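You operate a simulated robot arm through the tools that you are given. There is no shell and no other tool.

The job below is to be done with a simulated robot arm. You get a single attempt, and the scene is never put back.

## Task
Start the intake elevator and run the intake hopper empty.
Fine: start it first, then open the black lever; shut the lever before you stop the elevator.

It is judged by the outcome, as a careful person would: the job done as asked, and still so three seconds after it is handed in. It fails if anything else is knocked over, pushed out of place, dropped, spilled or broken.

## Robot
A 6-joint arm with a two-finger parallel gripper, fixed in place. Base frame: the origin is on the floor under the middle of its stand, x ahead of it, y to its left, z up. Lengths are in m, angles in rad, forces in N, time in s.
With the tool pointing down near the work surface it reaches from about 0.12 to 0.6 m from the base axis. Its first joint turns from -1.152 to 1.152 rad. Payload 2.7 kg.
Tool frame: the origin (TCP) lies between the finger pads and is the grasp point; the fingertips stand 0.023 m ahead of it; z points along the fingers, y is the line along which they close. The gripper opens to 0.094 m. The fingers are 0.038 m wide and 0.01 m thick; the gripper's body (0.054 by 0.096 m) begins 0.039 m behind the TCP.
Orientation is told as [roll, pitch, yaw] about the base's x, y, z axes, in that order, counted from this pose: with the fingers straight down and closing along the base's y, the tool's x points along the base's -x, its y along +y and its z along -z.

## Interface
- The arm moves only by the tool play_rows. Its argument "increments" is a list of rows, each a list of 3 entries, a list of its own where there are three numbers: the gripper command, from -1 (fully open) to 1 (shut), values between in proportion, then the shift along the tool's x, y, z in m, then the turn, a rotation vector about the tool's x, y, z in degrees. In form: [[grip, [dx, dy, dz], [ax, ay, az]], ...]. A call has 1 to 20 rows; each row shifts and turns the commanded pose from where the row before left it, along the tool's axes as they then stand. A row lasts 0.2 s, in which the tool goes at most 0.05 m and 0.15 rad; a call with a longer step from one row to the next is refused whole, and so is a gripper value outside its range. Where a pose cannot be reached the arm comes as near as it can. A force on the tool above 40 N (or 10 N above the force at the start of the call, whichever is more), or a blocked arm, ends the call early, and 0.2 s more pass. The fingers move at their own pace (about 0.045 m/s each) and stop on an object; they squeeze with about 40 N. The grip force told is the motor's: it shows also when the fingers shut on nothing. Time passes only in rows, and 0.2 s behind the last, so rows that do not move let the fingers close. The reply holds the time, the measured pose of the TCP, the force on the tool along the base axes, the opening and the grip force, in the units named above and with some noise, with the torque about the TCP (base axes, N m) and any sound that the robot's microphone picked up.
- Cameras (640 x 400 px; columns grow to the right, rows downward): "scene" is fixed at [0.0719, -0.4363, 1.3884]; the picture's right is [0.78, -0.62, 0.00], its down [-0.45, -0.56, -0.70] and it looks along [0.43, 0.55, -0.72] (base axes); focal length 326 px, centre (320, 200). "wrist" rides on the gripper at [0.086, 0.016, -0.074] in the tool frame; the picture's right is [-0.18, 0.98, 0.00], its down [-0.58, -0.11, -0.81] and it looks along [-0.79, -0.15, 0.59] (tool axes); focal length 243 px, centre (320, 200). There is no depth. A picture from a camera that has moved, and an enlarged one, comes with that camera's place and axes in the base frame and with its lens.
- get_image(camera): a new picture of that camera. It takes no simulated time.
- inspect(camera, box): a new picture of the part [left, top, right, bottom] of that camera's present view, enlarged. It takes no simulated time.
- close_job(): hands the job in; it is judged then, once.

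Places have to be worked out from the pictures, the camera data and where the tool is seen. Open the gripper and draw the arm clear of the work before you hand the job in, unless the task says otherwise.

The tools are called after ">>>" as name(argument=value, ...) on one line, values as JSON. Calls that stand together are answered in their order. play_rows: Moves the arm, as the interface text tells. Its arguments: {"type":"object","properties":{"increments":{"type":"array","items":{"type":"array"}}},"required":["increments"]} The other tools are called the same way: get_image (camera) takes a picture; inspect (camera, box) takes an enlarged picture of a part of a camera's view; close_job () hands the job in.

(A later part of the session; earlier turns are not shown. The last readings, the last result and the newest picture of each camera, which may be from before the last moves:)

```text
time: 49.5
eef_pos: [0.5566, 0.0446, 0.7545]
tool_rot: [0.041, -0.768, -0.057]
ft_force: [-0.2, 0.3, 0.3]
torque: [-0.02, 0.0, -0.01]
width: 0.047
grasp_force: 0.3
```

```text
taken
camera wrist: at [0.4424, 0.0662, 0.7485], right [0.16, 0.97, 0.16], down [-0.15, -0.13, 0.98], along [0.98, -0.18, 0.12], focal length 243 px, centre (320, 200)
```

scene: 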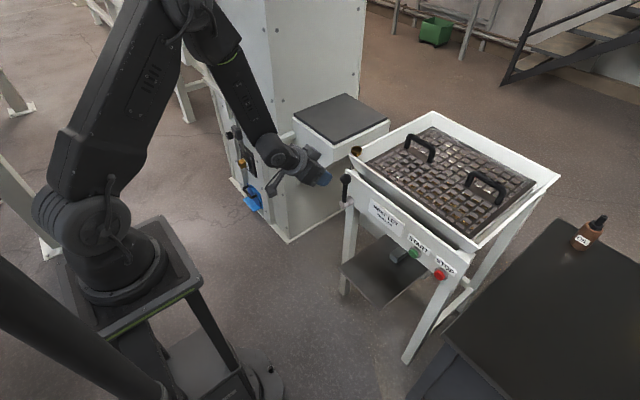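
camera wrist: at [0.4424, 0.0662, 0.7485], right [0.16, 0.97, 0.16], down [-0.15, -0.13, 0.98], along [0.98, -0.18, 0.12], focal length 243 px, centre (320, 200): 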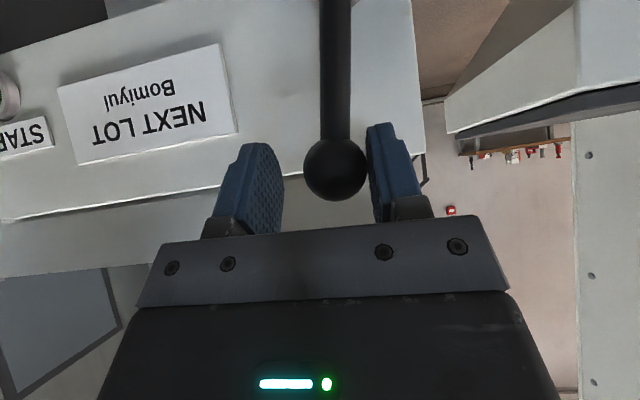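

Toward -y the ball follows freely (now y≈0.053, ~9° open), so that is the opening direction. I'll follow the lever's arc, rolling the tool with it 5° per row, for another 15°, then check the hopper and the readouts.

>>> play_rows(increments=[[0.0, [0.0014, -0.0091, 0.0018], [-3.59, 0.14, 3.48]], [0.0, [0.0014, -0.0091, 0.0018], [-3.59, 0.14, 3.48]], [0.0, [0.0014, -0.0091, 0.0018], [-3.59, 0.14, 3.48]], [0.0, [0, 0, 0], [0, 0, 0]]])

>>> get_image(camera="wrist")

>>> get_image(camera="scene")

>>> inspect(camera="scene", box=[370, 120, 560, 240])

>>> inspect(camera="scene", box=[225, 90, 305, 215])

```text
time: 50.5
eef_pos: [0.5556, 0.0199, 0.744]
tool_rot: [0.393, -0.722, -0.296]
ft_force: [-0.7, 0.3, 0.3]
torque: [0.03, 0.01, 0.01]
width: 0.047
grasp_force: 0.1
```

```text
taken
camera wrist: at [0.4415, 0.0405, 0.744], right [0.16, 0.9, 0.4], down [-0.15, -0.38, 0.91], along [0.98, -0.2, 0.07], focal length 243 px, centre (320, 200)
```

wrist: 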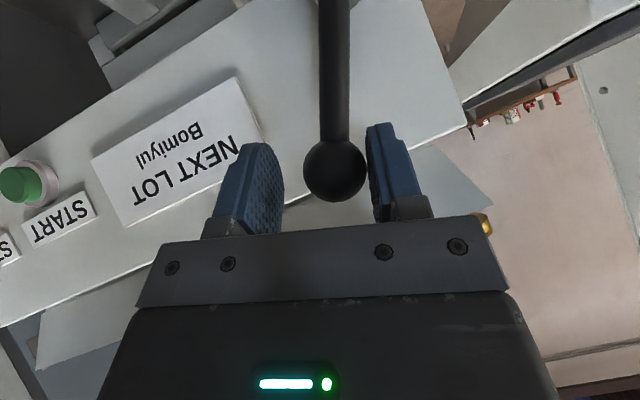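

```text
taken
```

scene: 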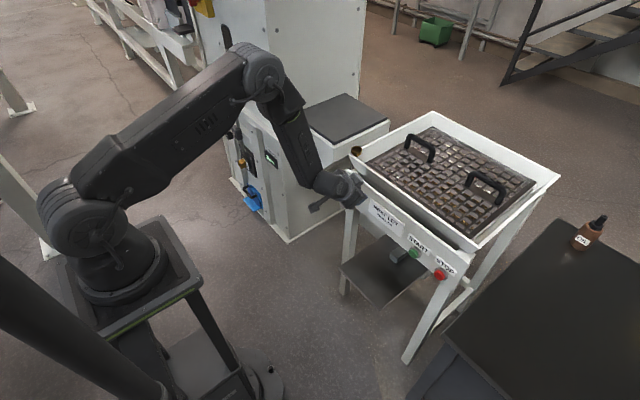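

```text
3.33 times, centred on (465, 180) of scene
camera zoom: at [0.0718, -0.4363, 1.3884], right [0.78, -0.62, 0.0], down [-0.45, -0.56, -0.7], along [0.43, 0.55, -0.72], focal length 1086 px, centre (-163, 267)
```

zoom: 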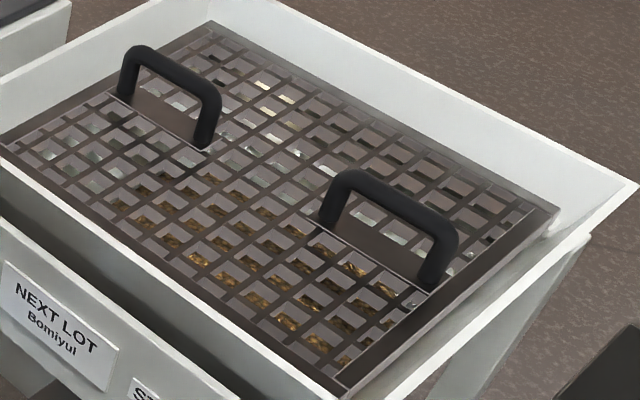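

```text
3.20 times, centred on (265, 152) of scene
camera zoom: at [0.0718, -0.4363, 1.3884], right [0.78, -0.62, 0.0], down [-0.45, -0.56, -0.7], along [0.43, 0.55, -0.72], focal length 1042 px, centre (496, 352)
```

zoom: 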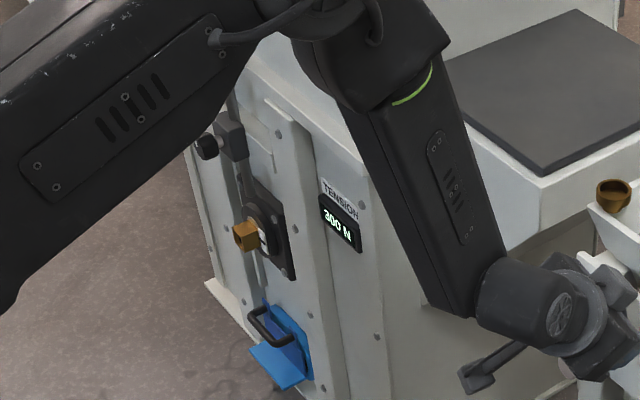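

Following well with almost no force, lever ~24° open, no noise, readout steady at 300 N. I'll continue another 20° and watch the grain.

>>> play_rows(increments=[[0.0, [0.0014, -0.0091, 0.0018], [-3.59, 0.14, 3.48]], [0.0, [0.0014, -0.0091, 0.0018], [-3.59, 0.14, 3.48]], [0.0, [0.0014, -0.0091, 0.0018], [-3.59, 0.14, 3.48]], [0.0, [0.0014, -0.0091, 0.0018], [-3.59, 0.14, 3.48]], [0.0, [0, 0, 0], [0, 0, 0]]])

>>> get_image(camera="wrist")

>>> inspect(camera="scene", box=[370, 120, 560, 240])

>>> get_image(camera="scene")

```text
time: 51.7
eef_pos: [0.5561, -0.0103, 0.7217]
tool_rot: [0.793, -0.576, -0.541]
ft_force: [-0.5, 1.1, 0.6]
torque: [0.0, -0.04, 0.0]
width: 0.047
grasp_force: 0.0
```

```text
taken
camera wrist: at [0.4417, 0.0098, 0.7282], right [0.16, 0.71, 0.69], down [-0.15, -0.67, 0.73], along [0.98, -0.22, 0.0], focal length 243 px, centre (320, 200)
```

wrist: 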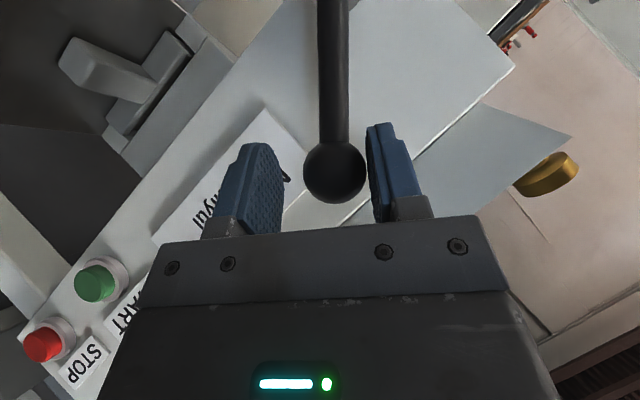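

```text
3.33 times, centred on (465, 180) of scene
camera zoom: at [0.0718, -0.4363, 1.3884], right [0.78, -0.62, 0.0], down [-0.45, -0.56, -0.7], along [0.43, 0.55, -0.72], focal length 1086 px, centre (-163, 267)
```

zoom: 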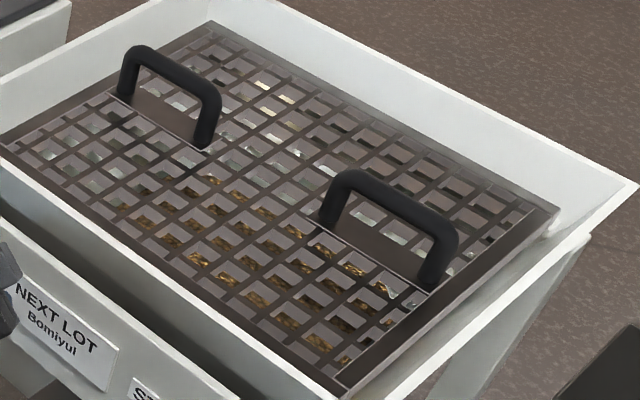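

```text
taken
```

scene: 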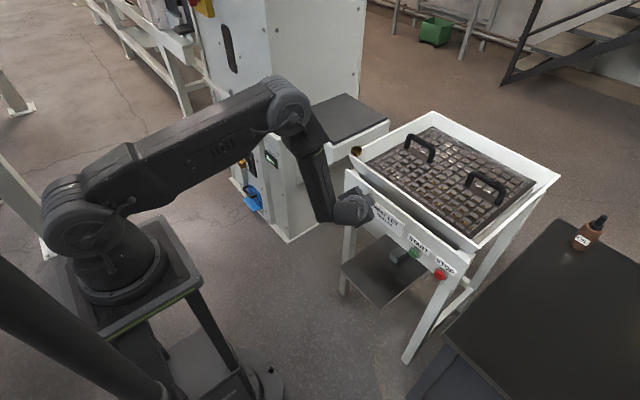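

Lever ~45° open, and the grain under the grate seems to have begun to sink. I'll hold here for a second and compare, checking underneath for spills as well.

>>> play_rows(increments=[[0.0, [0, 0, 0], [0, 0, 0]], [0.0, [0, 0, 0], [0, 0, 0]], [0.0, [0, 0, 0], [0, 0, 0]], [0.0, [0, 0, 0], [0, 0, 0]], [0.0, [0, 0, 0], [0, 0, 0]]])

>>> inspect(camera="scene", box=[370, 120, 560, 240])

>>> inspect(camera="scene", box=[320, 180, 480, 310])

>>> inspect(camera="scene", box=[200, 0, 320, 220])

```text
time: 52.9
eef_pos: [0.5535, -0.0109, 0.7228]
tool_rot: [0.795, -0.577, -0.541]
ft_force: [0.5, 0.2, -0.6]
torque: [0.0, 0.01, -0.01]
width: 0.0469
grasp_force: 0.1
```

```text
3.33 times, centred on (465, 180) of scene
camera zoom: at [0.0719, -0.4363, 1.3884], right [0.78, -0.62, 0.0], down [-0.45, -0.56, -0.7], along [0.43, 0.55, -0.72], focal length 1086 px, centre (-163, 267)
```

zoom: 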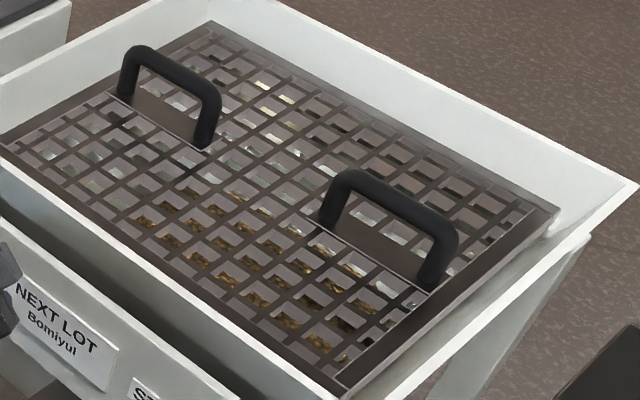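

```text
3.08 times, centred on (400, 245) of scene
camera zoom: at [0.0719, -0.4363, 1.3884], right [0.78, -0.62, 0.0], down [-0.45, -0.56, -0.7], along [0.43, 0.55, -0.72], focal length 1002 px, centre (74, 62)
```

zoom: 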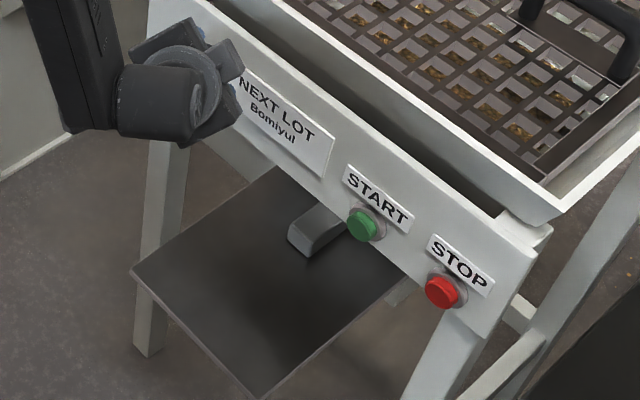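

```text
1.82 times, centred on (260, 110) of scene
camera zoom: at [0.0719, -0.4363, 1.3884], right [0.78, -0.62, 0.0], down [-0.45, -0.56, -0.7], along [0.43, 0.55, -0.72], focal length 592 px, centre (429, 364)
```

zoom: 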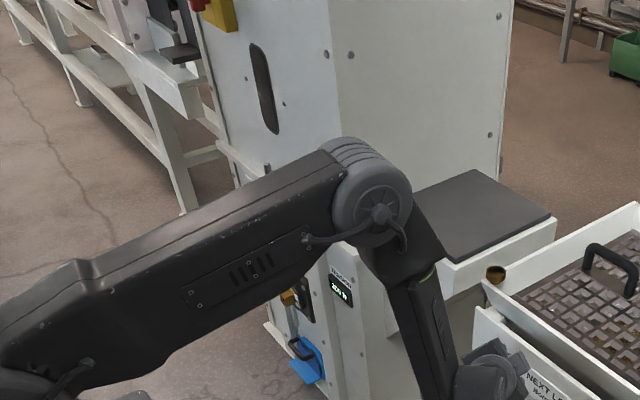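

The grain is clearly sinking, with no spill below and no alarm sounds. I'll hold the lever here and keep watching the level for a few seconds.

>>> play_rows(increments=[[0.0, [0, 0, 0], [0, 0, 0]], [0.0, [0, 0, 0], [0, 0, 0]], [0.0, [0, 0, 0], [0, 0, 0]], [0.0, [0, 0, 0], [0, 0, 0]], [0.0, [0, 0, 0], [0, 0, 0]], [0.0, [0, 0, 0], [0, 0, 0]], [0.0, [0, 0, 0], [0, 0, 0]], [0.0, [0, 0, 0], [0, 0, 0]], [0.0, [0, 0, 0], [0, 0, 0]], [0.0, [0, 0, 0], [0, 0, 0]]])

>>> inspect(camera="scene", box=[370, 120, 560, 240])

>>> inspect(camera="scene", box=[215, 18, 290, 78])

>>> get_image(camera="scene")

```text
time: 55.1
eef_pos: [0.5553, -0.0117, 0.7213]
tool_rot: [0.793, -0.578, -0.54]
ft_force: [-1.5, 0.3, -0.3]
torque: [0.0, -0.01, -0.01]
width: 0.047
grasp_force: 0.0
```

```text
3.33 times, centred on (465, 180) of scene
camera zoom: at [0.0719, -0.4363, 1.3884], right [0.78, -0.62, 0.0], down [-0.45, -0.56, -0.7], along [0.43, 0.55, -0.72], focal length 1086 px, centre (-163, 267)
```

zoom: 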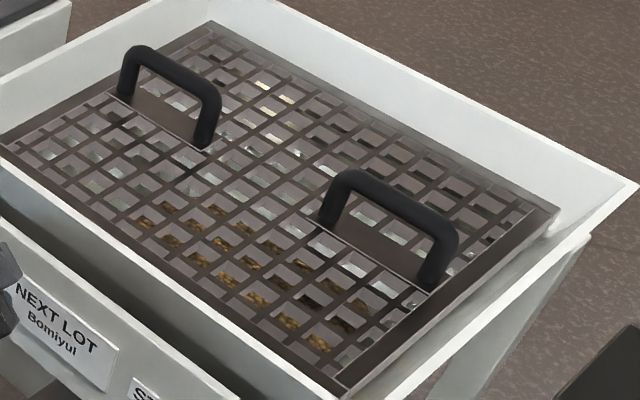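

```text
6.67 times, centred on (252, 48) of scene
camera zoom: at [0.0719, -0.4363, 1.3884], right [0.78, -0.62, 0.0], down [-0.45, -0.56, -0.7], along [0.43, 0.55, -0.72], focal length 2172 px, centre (770, 1213)
```

zoom: 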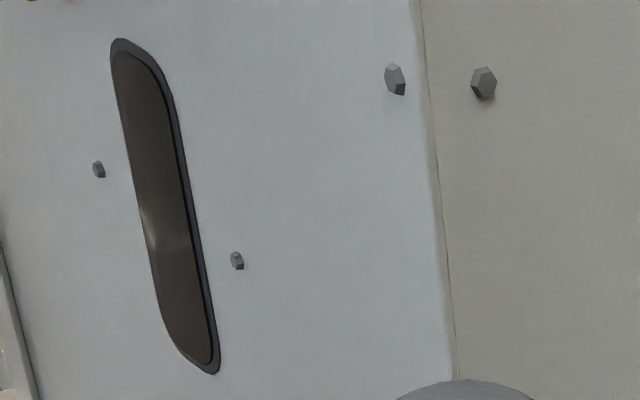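

```text
taken
```

scene: 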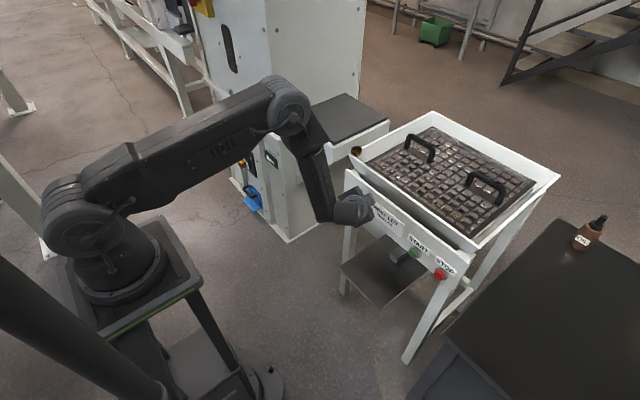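

The level keeps falling steadily. I'll open the lever further along its arc for another 20°, watching for its end stop.

>>> play_rows(increments=[[0.0, [0.0014, -0.0091, 0.0018], [-3.59, 0.14, 3.48]], [0.0, [0.0014, -0.0091, 0.0018], [-3.59, 0.14, 3.48]], [0.0, [0.0014, -0.0091, 0.0018], [-3.59, 0.14, 3.48]], [0.0, [0.0014, -0.0091, 0.0018], [-3.59, 0.14, 3.48]], [0.0, [0, 0, 0], [0, 0, 0]]])

>>> get_image(camera="wrist")

>>> inspect(camera="scene", box=[300, 140, 440, 260])

```text
time: 56.3
eef_pos: [0.5564, -0.0301, 0.6907]
tool_rot: [1.117, -0.376, -0.688]
ft_force: [0.2, 7.2, 6.3]
torque: [-0.06, -0.05, 0.13]
width: 0.0508
grasp_force: 4.4
```

```text
taken
camera wrist: at [0.443, -0.0122, 0.7039], right [0.16, 0.43, 0.89], down [-0.14, -0.88, 0.45], along [0.98, -0.2, -0.08], focal length 243 px, centre (320, 200)
```

wrist: 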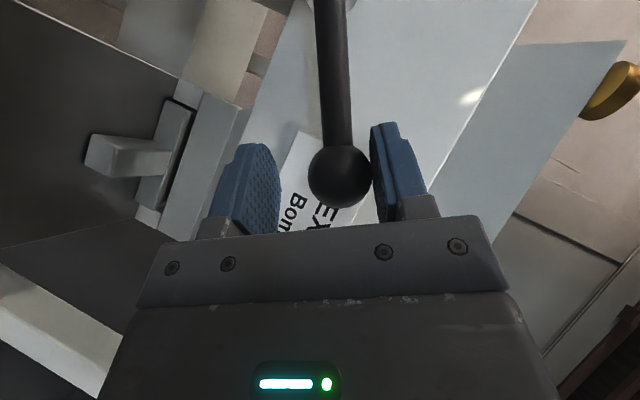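

```text
3.33 times, centred on (370, 200) of scene
camera zoom: at [0.0718, -0.4361, 1.3884], right [0.78, -0.62, 0.0], down [-0.45, -0.56, -0.7], along [0.43, 0.55, -0.72], focal length 1086 px, centre (153, 200)
```

zoom: 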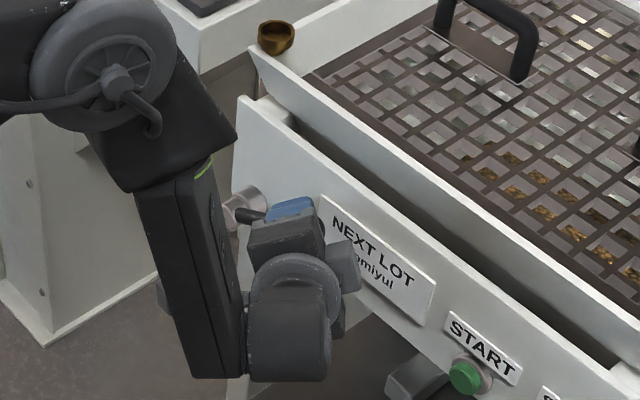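

There's about 10 N of resistance now: the lever has reached its open stop at about 60°. I'll ease off ~3° so I'm not forcing it and keep the fingers around it while the hopper runs out.

>>> play_rows(increments=[[0.0, [-0.0008, 0.0055, -0.0011], [2.15, -0.08, -2.09]], [0.0, [0, 0, 0], [0, 0, 0]], [0.0, [0, 0, 0], [0, 0, 0]], [0.0, [0, 0, 0], [0, 0, 0]], [0.0, [0, 0, 0], [0, 0, 0]]])

>>> get_image(camera="wrist")

>>> inspect(camera="scene", box=[370, 120, 560, 240])

>>> inspect(camera="scene", box=[225, 120, 305, 215])

```text
time: 57.5
eef_pos: [0.5563, -0.0286, 0.6954]
tool_rot: [1.068, -0.406, -0.673]
ft_force: [0.1, 0.1, -0.3]
torque: [-0.03, 0.01, 0.0]
width: 0.0472
grasp_force: 0.1
```

```text
taken
camera wrist: at [0.4423, -0.0101, 0.708], right [0.16, 0.48, 0.86], down [-0.15, -0.85, 0.5], along [0.98, -0.21, -0.07], focal length 243 px, centre (320, 200)
```

wrist: 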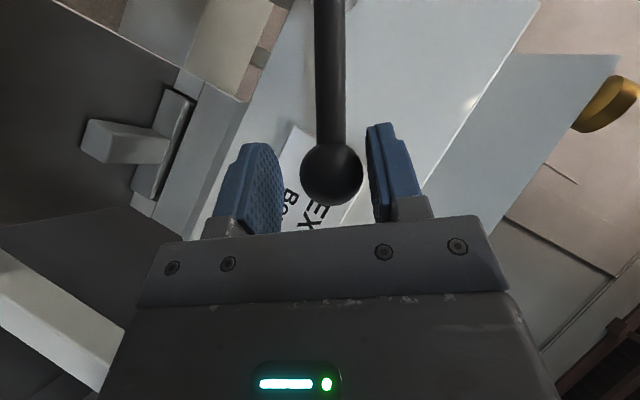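

```text
3.33 times, centred on (465, 180) of scene
camera zoom: at [0.0719, -0.4363, 1.3884], right [0.78, -0.62, 0.0], down [-0.45, -0.56, -0.7], along [0.43, 0.55, -0.72], focal length 1086 px, centre (-163, 267)
```

zoom: 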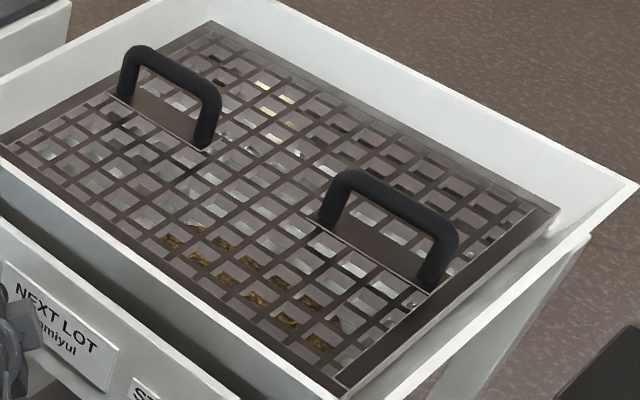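

```text
4.21 times, centred on (265, 168) of scene
camera zoom: at [0.0719, -0.4363, 1.3884], right [0.78, -0.62, 0.0], down [-0.45, -0.56, -0.7], along [0.43, 0.55, -0.72], focal length 1372 px, centre (552, 337)
```

zoom: 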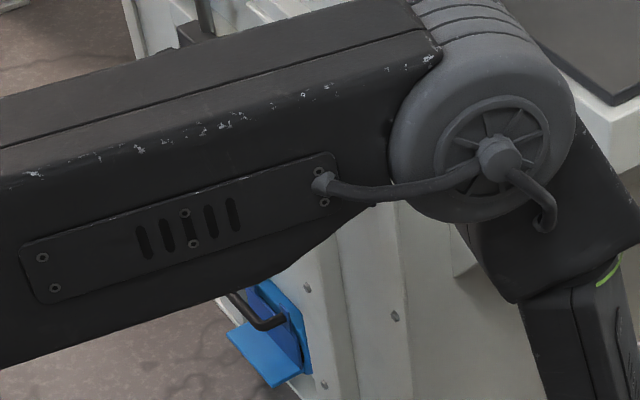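

The lever stays where I left it and the grain is going down quickly, with no spill and no odd sounds. I'll wait two more seconds and look again.

>>> play_rows(increments=[[0.0, [0, 0, 0], [0, 0, 0]], [0.0, [0, 0, 0], [0, 0, 0]], [0.0, [0, 0, 0], [0, 0, 0]], [0.0, [0, 0, 0], [0, 0, 0]], [0.0, [0, 0, 0], [0, 0, 0]], [0.0, [0, 0, 0], [0, 0, 0]], [0.0, [0, 0, 0], [0, 0, 0]], [0.0, [0, 0, 0], [0, 0, 0]], [0.0, [0, 0, 0], [0, 0, 0]], [0.0, [0, 0, 0], [0, 0, 0]]])

>>> inspect(camera="scene", box=[370, 120, 560, 240])

>>> inspect(camera="scene", box=[400, 180, 480, 240])

>>> get_image(camera="scene")

```text
time: 59.7
eef_pos: [0.5556, -0.0274, 0.6959]
tool_rot: [1.069, -0.407, -0.672]
ft_force: [0.6, 0.1, 0.5]
torque: [0.03, -0.03, -0.03]
width: 0.047
grasp_force: 0.1
```

```text
3.33 times, centred on (465, 180) of scene
camera zoom: at [0.0719, -0.4363, 1.3884], right [0.78, -0.62, 0.0], down [-0.45, -0.56, -0.7], along [0.43, 0.55, -0.72], focal length 1086 px, centre (-163, 267)
```

zoom: 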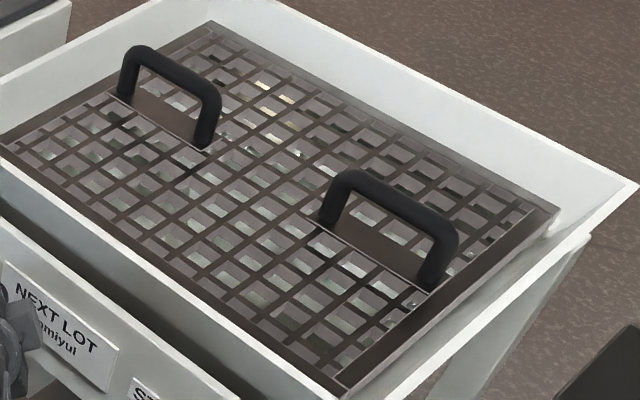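

```text
6.67 times, centred on (440, 210) of scene
camera zoom: at [0.0719, -0.4363, 1.3884], right [0.78, -0.62, 0.0], down [-0.45, -0.56, -0.7], along [0.43, 0.55, -0.72], focal length 2172 px, centre (-480, 133)
```

zoom: 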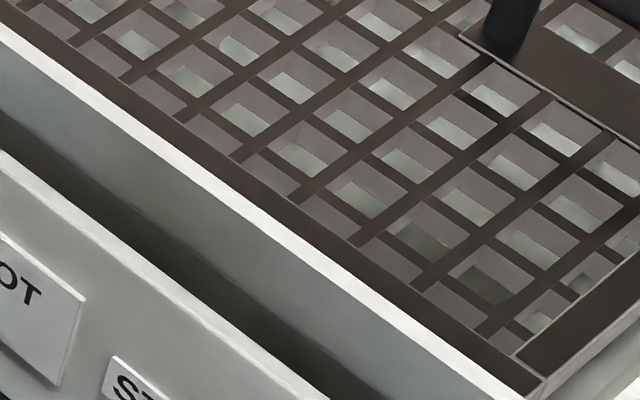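

```text
taken
```

scene: 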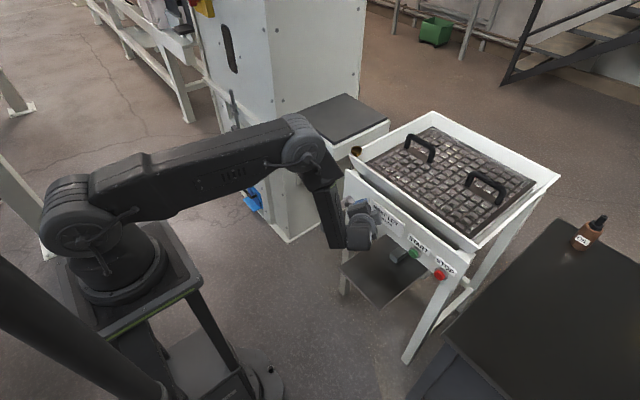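

The hopper looks empty through the grate. I'll check the cream-coloured cells near the left handle and the far side in detail, and give it a bit more time to run out fully.

>>> inspect(camera="scene", box=[420, 130, 500, 180])

>>> play_rows(increments=[[0.0, [0, 0, 0], [0, 0, 0]], [0.0, [0, 0, 0], [0, 0, 0]], [0.0, [0, 0, 0], [0, 0, 0]], [0.0, [0, 0, 0], [0, 0, 0]], [0.0, [0, 0, 0], [0, 0, 0]], [0.0, [0, 0, 0], [0, 0, 0]], [0.0, [0, 0, 0], [0, 0, 0]], [0.0, [0, 0, 0], [0, 0, 0]], [0.0, [0, 0, 0], [0, 0, 0]], [0.0, [0, 0, 0], [0, 0, 0]], [0.0, [0, 0, 0], [0, 0, 0]], [0.0, [0, 0, 0], [0, 0, 0]], [0.0, [0, 0, 0], [0, 0, 0]], [0.0, [0, 0, 0], [0, 0, 0]], [0.0, [0, 0, 0], [0, 0, 0]]])

>>> inspect(camera="scene", box=[420, 130, 500, 180])

>>> inspect(camera="scene", box=[360, 130, 460, 220])

>>> inspect(camera="scene", box=[440, 160, 540, 240])

```text
8.00 times, centred on (460, 155) of scene
camera zoom: at [0.0719, -0.4363, 1.3884], right [0.78, -0.62, 0.0], down [-0.45, -0.56, -0.7], along [0.43, 0.55, -0.72], focal length 2606 px, centre (-800, 560)
```

zoom: 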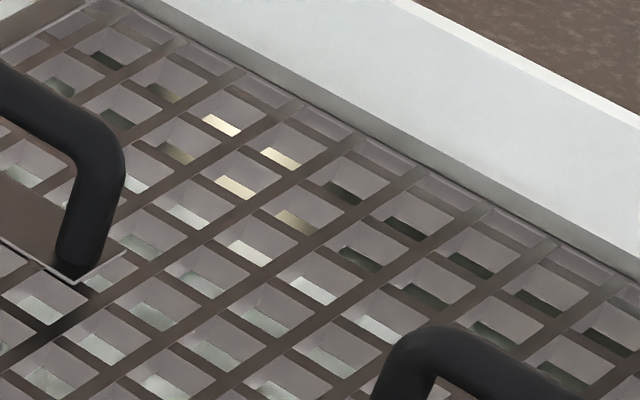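

```text
time: 62.9
eef_pos: [0.5554, -0.028, 0.6957]
tool_rot: [1.071, -0.406, -0.672]
ft_force: [0.0, 0.1, -0.2]
torque: [-0.02, 0.0, 0.01]
width: 0.0471
grasp_force: 0.1
```

```text
8.00 times, centred on (460, 155) of scene
camera zoom: at [0.0719, -0.4363, 1.3884], right [0.78, -0.62, 0.0], down [-0.45, -0.56, -0.7], along [0.43, 0.55, -0.72], focal length 2606 px, centre (-800, 560)
```

zoom: 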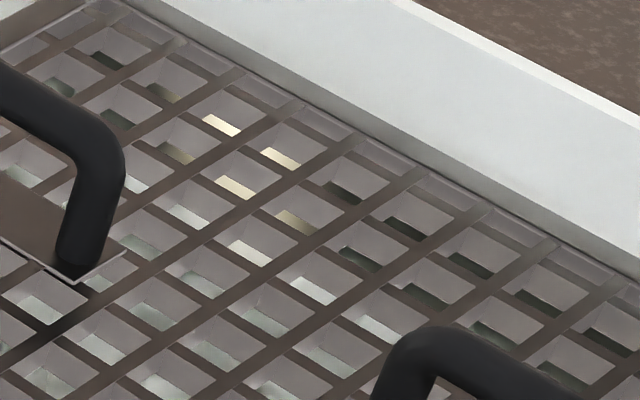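

```text
4.44 times, centred on (410, 175) of scene
camera zoom: at [0.0719, -0.4363, 1.3884], right [0.78, -0.62, 0.0], down [-0.45, -0.56, -0.7], along [0.43, 0.55, -0.72], focal length 1448 px, centre (-80, 311)
```

zoom: 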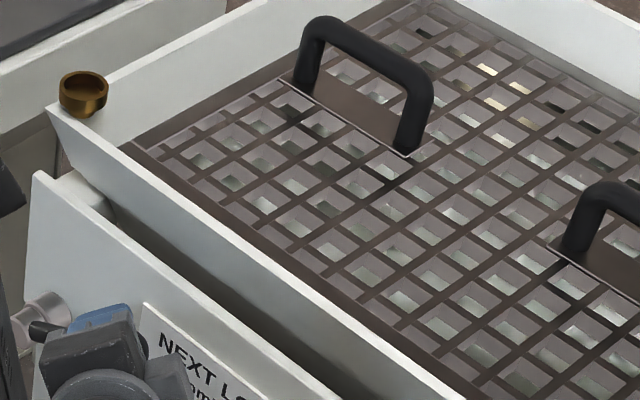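

```text
5.00 times, centred on (490, 200) of scene
camera zoom: at [0.0719, -0.4363, 1.3884], right [0.78, -0.62, 0.0], down [-0.45, -0.56, -0.7], along [0.43, 0.55, -0.72], focal length 1629 px, centre (-530, 200)
```

zoom: 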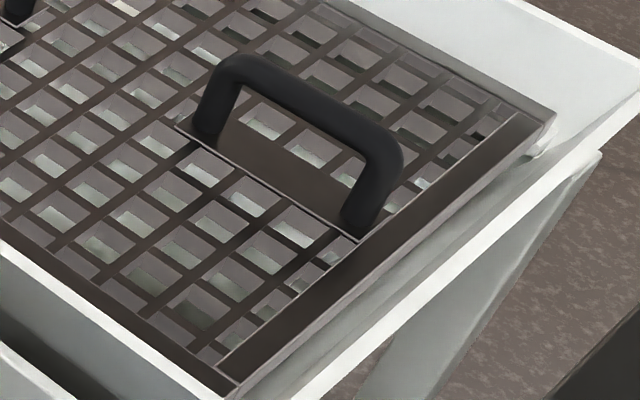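

The cream cells are an unchanging smooth reflection, so no grain remains in any visible cell. I'll let it run three more seconds to clear the throat of the hopper, then look once more.

>>> play_rows(increments=[[0.0, [0, 0, 0], [0, 0, 0]], [0.0, [0, 0, 0], [0, 0, 0]], [0.0, [0, 0, 0], [0, 0, 0]], [0.0, [0, 0, 0], [0, 0, 0]], [0.0, [0, 0, 0], [0, 0, 0]], [0.0, [0, 0, 0], [0, 0, 0]], [0.0, [0, 0, 0], [0, 0, 0]], [0.0, [0, 0, 0], [0, 0, 0]], [0.0, [0, 0, 0], [0, 0, 0]], [0.0, [0, 0, 0], [0, 0, 0]], [0.0, [0, 0, 0], [0, 0, 0]], [0.0, [0, 0, 0], [0, 0, 0]], [0.0, [0, 0, 0], [0, 0, 0]], [0.0, [0, 0, 0], [0, 0, 0]], [0.0, [0, 0, 0], [0, 0, 0]]])

>>> inspect(camera="scene", box=[370, 120, 560, 240])

>>> get_image(camera="wrist")

>>> inspect(camera="scene", box=[320, 170, 520, 330])

```text
time: 66.1
eef_pos: [0.5561, -0.0275, 0.6955]
tool_rot: [1.07, -0.405, -0.672]
ft_force: [-0.2, -0.1, -0.6]
torque: [-0.01, 0.01, -0.03]
width: 0.047
grasp_force: 0.0
```

```text
3.33 times, centred on (465, 180) of scene
camera zoom: at [0.0719, -0.4363, 1.3884], right [0.78, -0.62, 0.0], down [-0.45, -0.56, -0.7], along [0.43, 0.55, -0.72], focal length 1086 px, centre (-163, 267)
```

zoom: 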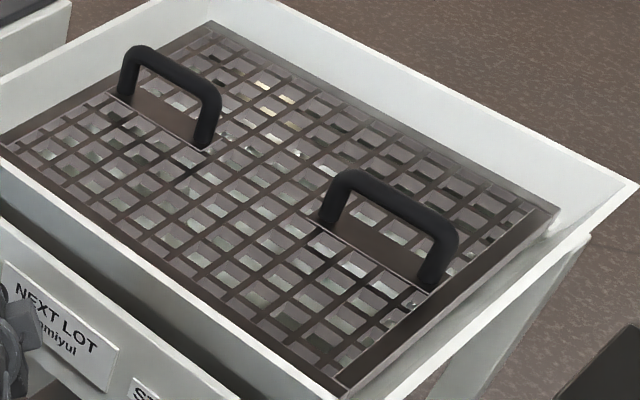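

```text
taken
camera wrist: at [0.4423, -0.0101, 0.708], right [0.16, 0.48, 0.86], down [-0.15, -0.85, 0.5], along [0.98, -0.21, -0.07], focal length 243 px, centre (320, 200)
```

wrist: 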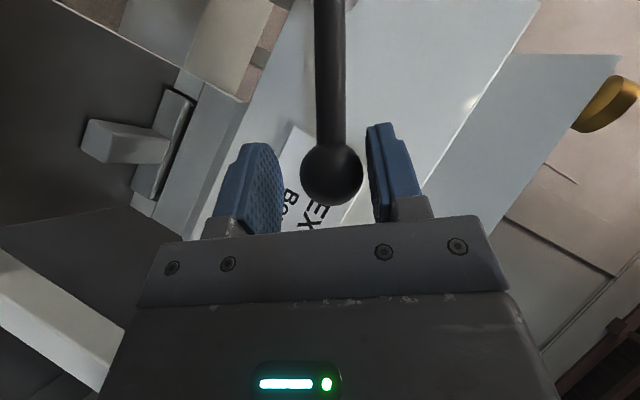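

```text
2.50 times, centred on (420, 250) of scene
camera zoom: at [0.0719, -0.4363, 1.3884], right [0.78, -0.62, 0.0], down [-0.45, -0.56, -0.7], along [0.43, 0.55, -0.72], focal length 814 px, centre (70, 75)
```

zoom: 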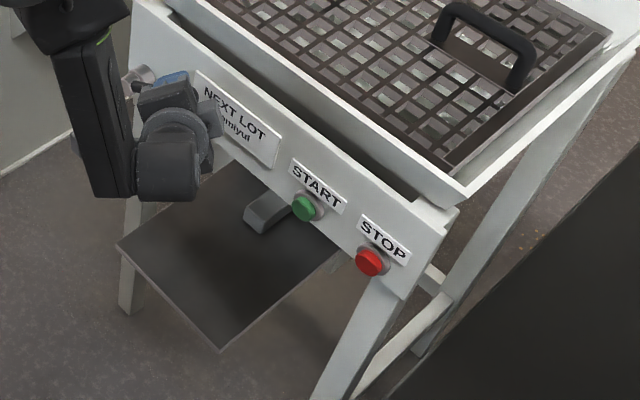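

The hopper is empty and nothing spilled. Now I shut the lever by reversing along the arc, 10 rows first.

>>> play_rows(increments=[[0.0, [-0.00085, 0.0093, -0.00125], [3.59, -0.14, -3.48]], [0.0, [-0.00085, 0.0093, -0.00125], [3.59, -0.14, -3.48]], [0.0, [-0.00085, 0.0093, -0.00125], [3.59, -0.14, -3.48]], [0.0, [-0.00085, 0.0093, -0.00125], [3.59, -0.14, -3.48]], [0.0, [-0.00085, 0.0093, -0.00125], [3.59, -0.14, -3.48]], [0.0, [-0.00085, 0.0093, -0.00125], [3.59, -0.14, -3.48]], [0.0, [-0.00085, 0.0093, -0.00125], [3.59, -0.14, -3.48]], [0.0, [-0.00085, 0.0093, -0.00125], [3.59, -0.14, -3.48]], [0.0, [-0.00085, 0.0093, -0.00125], [3.59, -0.14, -3.48]], [0.0, [-0.00085, 0.0093, -0.00125], [3.59, -0.14, -3.48]], [0.0, [0, 0, 0], [0, 0, 0]]])

>>> get_image(camera="wrist")

>>> inspect(camera="scene", box=[300, 130, 420, 240])

```text
time: 68.5
eef_pos: [0.5559, 0.0419, 0.7528]
tool_rot: [0.089, -0.766, -0.088]
ft_force: [0.6, -0.3, -0.4]
torque: [-0.04, 0.04, 0.0]
width: 0.0472
grasp_force: 0.2
```

```text
taken
camera wrist: at [0.4437, 0.0627, 0.749], right [0.16, 0.97, 0.19], down [-0.15, -0.17, 0.97], along [0.98, -0.18, 0.12], focal length 243 px, centre (320, 200)
```

wrist: 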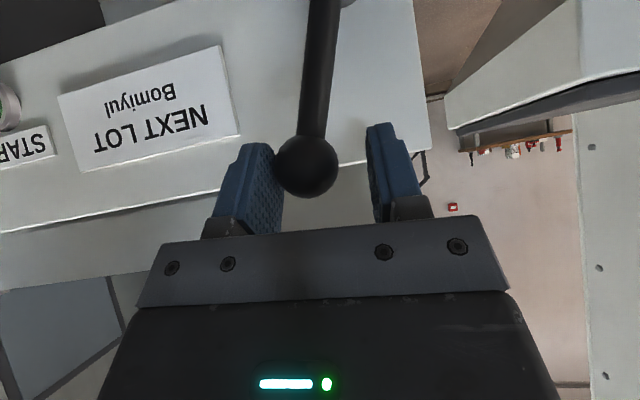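

```text
3.64 times, centred on (360, 185) of scene
camera zoom: at [0.0719, -0.4362, 1.3884], right [0.78, -0.62, 0.0], down [-0.45, -0.56, -0.7], along [0.43, 0.55, -0.72], focal length 1185 px, centre (174, 254)
```

zoom: 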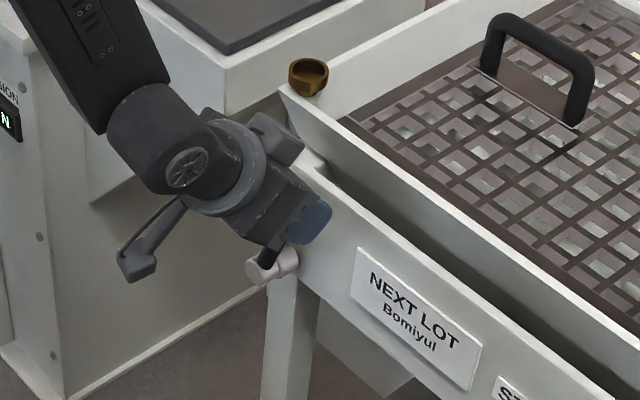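

The lever is back to ~20° with the finger pushing it. I'll continue the last stretch in smaller steps until it meets its shut stop.

>>> play_rows(increments=[[0.0, [-0.00085, 0.0093, -0.00125], [3.59, -0.14, -3.48]], [0.0, [-0.00085, 0.0093, -0.00125], [3.59, -0.14, -3.48]], [0.0, [-0.0005, 0.0056, -0.00075], [2.15, -0.08, -2.09]], [0.0, [0, 0.003, 0], [0, 0, 0]], [0.0, [0, 0.003, 0], [0, 0, 0]], [0.0, [0, 0, 0], [0, 0, 0]]])

>>> get_image(camera="wrist")

```text
time: 69.9
eef_pos: [0.5562, 0.0726, 0.7562]
tool_rot: [-0.225, -0.762, 0.13]
ft_force: [-1.0, -0.6, 0.2]
torque: [0.02, -0.05, -0.01]
width: 0.0475
grasp_force: 0.1
```

```text
taken
camera wrist: at [0.4427, 0.0918, 0.747], right [0.16, 0.99, -0.03], down [-0.15, 0.06, 0.99], along [0.98, -0.15, 0.15], focal length 243 px, centre (320, 200)
```

wrist: 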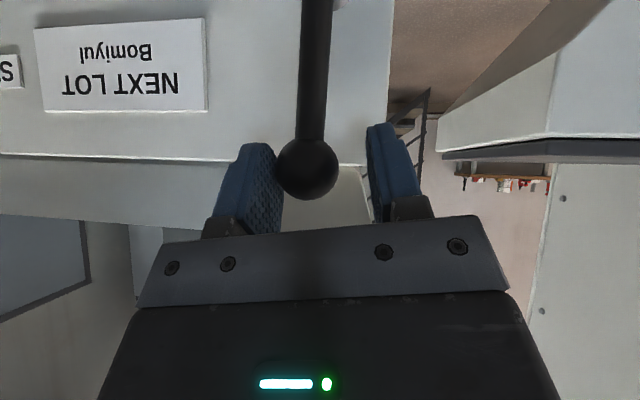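

The ball is at y≈0.065, a few millimetres short of shut (0.069). I'll push a little more until I feel the stop.

>>> play_rows(increments=[[0.0, [0, 0.003, 0], [0, 0, 0]], [0.0, [0, 0.003, 0], [0, 0, 0]], [0.0, [0, 0, 0], [0, 0, 0]]])

>>> get_image(camera="wrist")

```text
time: 70.7
eef_pos: [0.5564, 0.076, 0.7552]
tool_rot: [-0.227, -0.76, 0.129]
ft_force: [-0.5, -5.6, 1.9]
torque: [-0.05, -0.03, -0.1]
width: 0.0492
grasp_force: 2.8
```

```text
taken
camera wrist: at [0.4429, 0.097, 0.7457], right [0.16, 0.99, -0.03], down [-0.15, 0.06, 0.99], along [0.98, -0.15, 0.15], focal length 243 px, centre (320, 200)
```

wrist: 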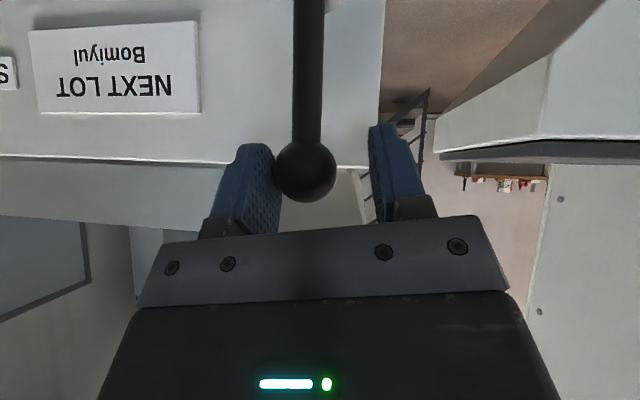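

The lever is against its shut stop (5.6 N, ball at y≈0.0696, same as at the start). One tiny firming push, then I centre the fingers and withdraw along the tool axis.

>>> play_rows(increments=[[0.0, [0, 0.002, 0], [0, 0, 0]], [0.0, [0, 0, 0], [0, 0, 0]], [0.0, [0, -0.005, 0], [0, 0, 0]], [0.0, [0, -0.005, 0], [0, 0, 0]], [0.0, [0, 0, 0], [0, 0, 0]]])

>>> get_image(camera="wrist")

```text
time: 71.9
eef_pos: [0.5566, 0.0703, 0.7556]
tool_rot: [-0.224, -0.761, 0.132]
ft_force: [0.5, 0.3, -0.1]
torque: [-0.03, 0.02, 0.04]
width: 0.0471
grasp_force: 0.1
```

```text
taken
camera wrist: at [0.4425, 0.0891, 0.747], right [0.16, 0.99, -0.03], down [-0.15, 0.06, 0.99], along [0.98, -0.15, 0.15], focal length 243 px, centre (320, 200)
```

wrist: 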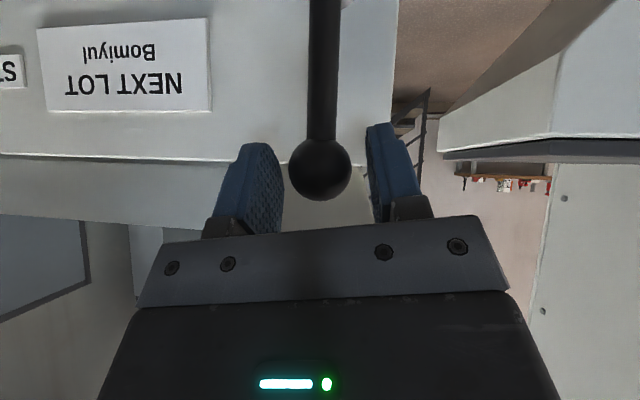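

The lever stands vertical, shut. I withdraw along the tool axis and take the roll back out.

>>> play_rows(increments=[[0.0, [0, 0, -0.02], [0, 0, 0]], [0.0, [0, 0, -0.025], [0, 0, 0]], [0.0, [0, 0, -0.03], [0, 0, 0]], [0.0, [0, 0, -0.03], [0, 0, 0]], [0.0, [0, 0, 0], [-3.59, 0.14, 3.48]], [0.0, [0, 0, 0], [-3.59, 0.14, 3.48]], [0.0, [0, 0, 0], [-3.59, 0.14, 3.48]], [0.0, [0, 0, 0], [0, 0, 0]]])

>>> get_image(camera="wrist")

>>> get_image(camera="scene")

```text
time: 73.7
eef_pos: [0.483, 0.0845, 0.8304]
tool_rot: [0.137, -0.764, -0.123]
ft_force: [-0.1, -0.3, 0.6]
torque: [-0.01, 0.01, -0.03]
width: 0.047
grasp_force: 0.1
```

```text
taken
camera wrist: at [0.3697, 0.1055, 0.8264], right [0.16, 0.96, 0.23], down [-0.15, -0.2, 0.97], along [0.98, -0.19, 0.11], focal length 243 px, centre (320, 200)
```

wrist: 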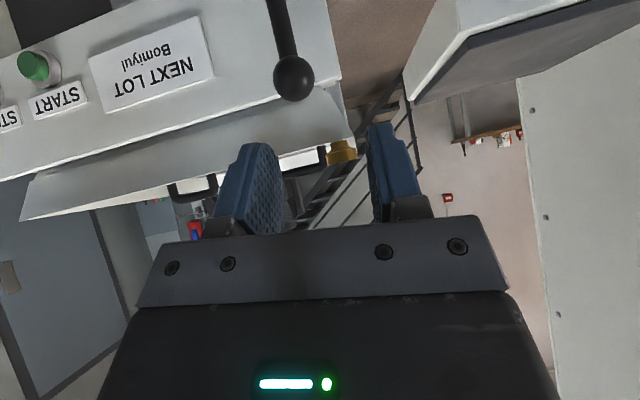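

```text
taken
```

scene: 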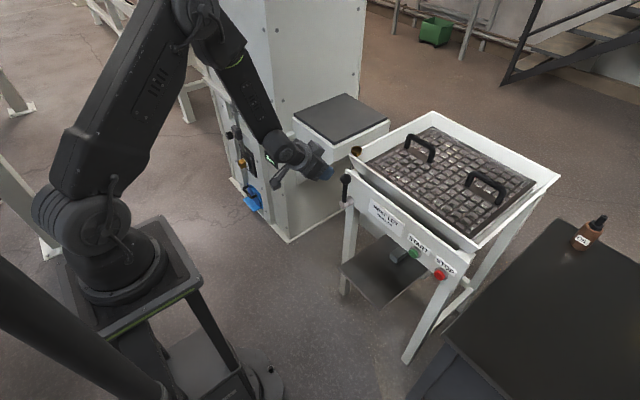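

The lever is upright and clear of the gripper. I'll level the roll, shut the fingers and move across in free air toward STOP (y≈-0.279) at a safe standoff; the elevator keeps running meanwhile to clear itself.

>>> play_rows(increments=[[0.0, [0, 0, 0], [3.9, -0.15, -3.8]], [1, [0.0036, -0.0404, -0.0004], [0, 0, 0]], [1, [0.0036, -0.0404, -0.0004], [0, 0, 0]], [1, [0.0036, -0.0404, -0.0004], [0, 0, 0]], [1, [0.0036, -0.0404, -0.0004], [0, 0, 0]], [1, [0.0036, -0.0404, -0.0004], [0, 0, 0]], [1, [0.0036, -0.0404, -0.0004], [0, 0, 0]], [1, [0.0036, -0.0404, -0.0004], [0, 0, 0]], [1, [0.0036, -0.0404, -0.0004], [0, 0, 0]], [1, [0.0036, -0.0404, -0.0004], [0, 0, 0]], [1, [0, 0, 0], [0, 0, 0]]])

>>> get_image(camera="wrist")

>>> inspect(camera="scene", box=[320, 120, 560, 260])

```text
time: 76.1
eef_pos: [0.4472, -0.2794, 0.8086]
tool_rot: [0.004, -0.769, -0.031]
ft_force: [-0.2, -0.5, 0.0]
torque: [0.01, 0.02, 0.05]
width: 0.0
grasp_force: 40.2
```

```text
taken
camera wrist: at [0.3344, -0.2591, 0.8032], right [0.16, 0.98, 0.13], down [-0.15, -0.11, 0.98], along [0.98, -0.18, 0.13], focal length 243 px, centre (320, 200)
```

wrist: 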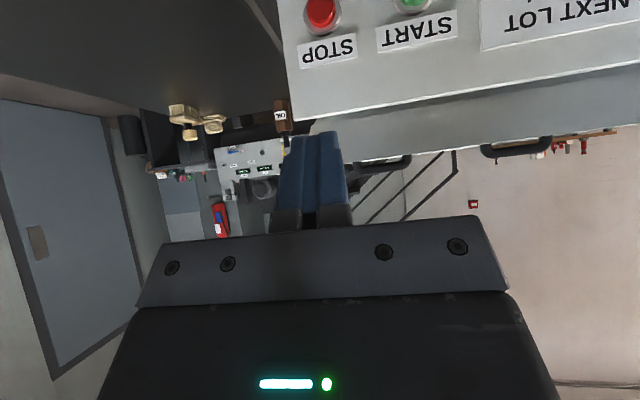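

```text
2.67 times, centred on (440, 190) of scene
camera zoom: at [0.0718, -0.4363, 1.3884], right [0.78, -0.62, 0.0], down [-0.45, -0.56, -0.7], along [0.43, 0.55, -0.72], focal length 869 px, centre (0, 227)
```

zoom: 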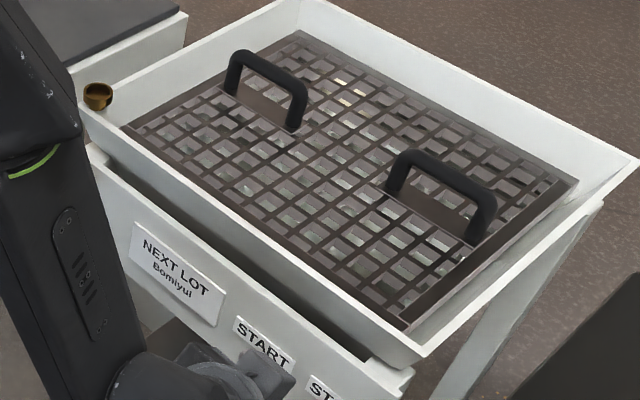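

STOP measures at (0.583, -0.279, 0.658) and the hopper remains empty. I'll come down to just in front of STOP and check alignment.

>>> play_rows(increments=[[1, [0.0092, 0.0005, 0.0319], [0, 0, 0]], [1, [0.0092, 0.0005, 0.0319], [0, 0, 0]], [1, [0.0092, 0.0005, 0.0319], [0, 0, 0]], [1, [0.0092, 0.0005, 0.0319], [0, 0, 0]], [1, [0.0092, 0.0005, 0.0319], [0, 0, 0]], [1, [0, 0, 0], [0, 0, 0]]])

>>> get_image(camera="wrist")

>>> inspect(camera="scene", box=[380, 220, 490, 310])

>>> get_image(camera="scene")

```text
time: 77.5
eef_pos: [0.5248, -0.2769, 0.6626]
tool_rot: [0.005, -0.77, -0.029]
ft_force: [-0.3, -0.3, 0.0]
torque: [0.01, 0.01, 0.01]
width: 0.0002
grasp_force: 39.9
```

```text
taken
camera wrist: at [0.4117, -0.2561, 0.6558], right [0.16, 0.98, 0.13], down [-0.15, -0.11, 0.98], along [0.98, -0.17, 0.13], focal length 243 px, centre (320, 200)
```

wrist: 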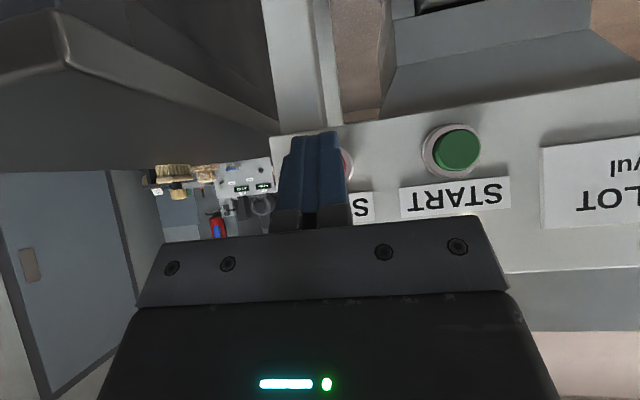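

```text
4.44 times, centred on (435, 265) of scene
camera zoom: at [0.0719, -0.4362, 1.3884], right [0.78, -0.62, 0.0], down [-0.45, -0.56, -0.7], along [0.43, 0.55, -0.72], focal length 1448 px, centre (-191, -89)
```

zoom: 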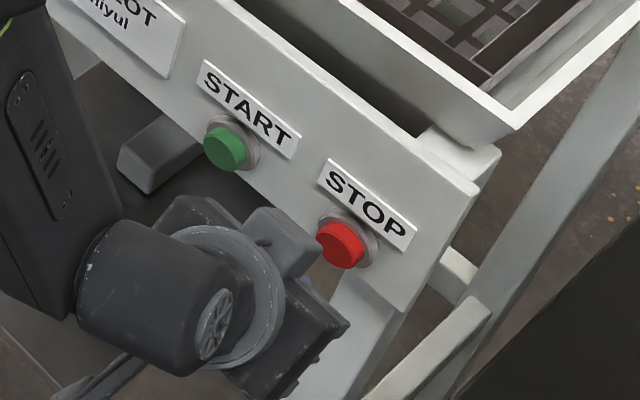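

```text
taken
```

scene: 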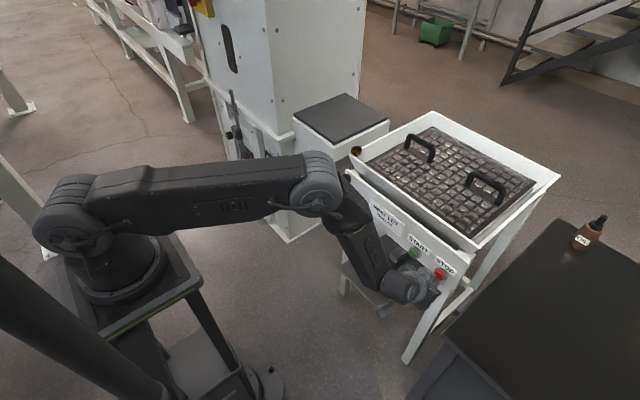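

I notice some golden specks on the floor to the right of the table leg. I'll zoom in there before doing anything else.

>>> inspect(camera="scene", box=[470, 220, 550, 290])

>>> inspect(camera="scene", box=[440, 180, 580, 300])

>>> inspect(camera="scene", box=[330, 240, 480, 380])

```text
5.71 times, centred on (510, 255) of scene
camera zoom: at [0.0719, -0.4362, 1.3884], right [0.78, -0.62, 0.0], down [-0.45, -0.56, -0.7], along [0.43, 0.55, -0.72], focal length 1862 px, centre (-766, -114)
```

zoom: 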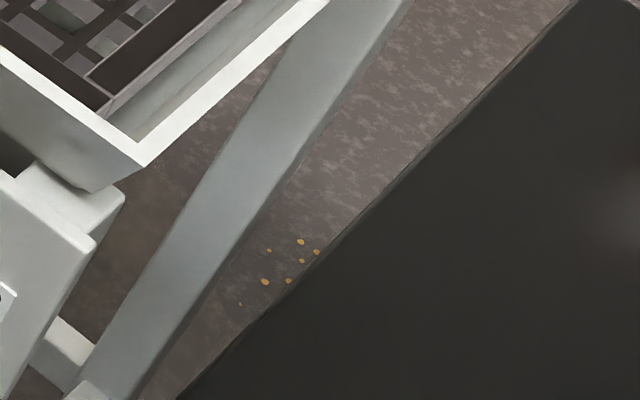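

```text
3.33 times, centred on (510, 240) of scene
camera zoom: at [0.0719, -0.4362, 1.3884], right [0.78, -0.62, 0.0], down [-0.45, -0.56, -0.7], along [0.43, 0.55, -0.72], focal length 1086 px, centre (-313, 67)
```

zoom: 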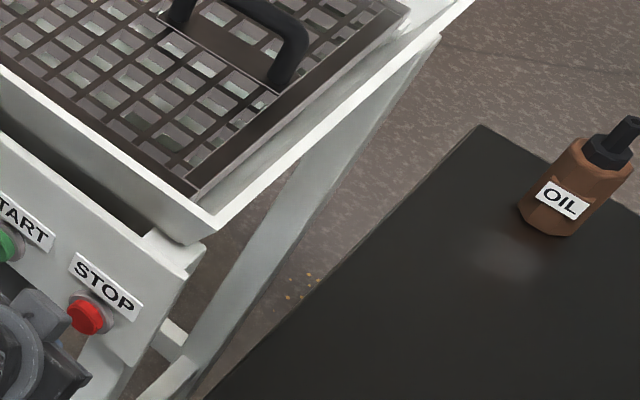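

```text
2.86 times, centred on (405, 310) of scene
camera zoom: at [0.0719, -0.4362, 1.3884], right [0.78, -0.62, 0.0], down [-0.45, -0.56, -0.7], along [0.43, 0.55, -0.72], focal length 931 px, centre (77, -114)
```

zoom: 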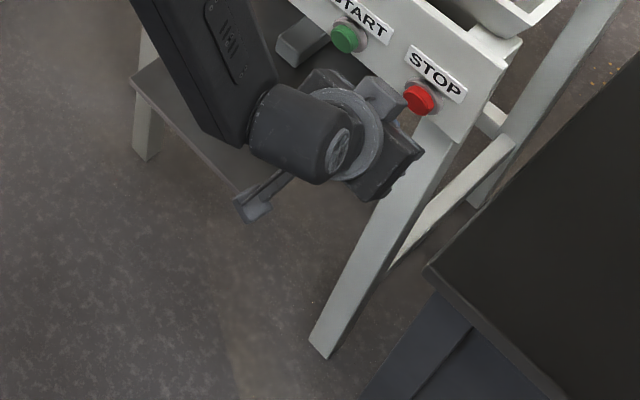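

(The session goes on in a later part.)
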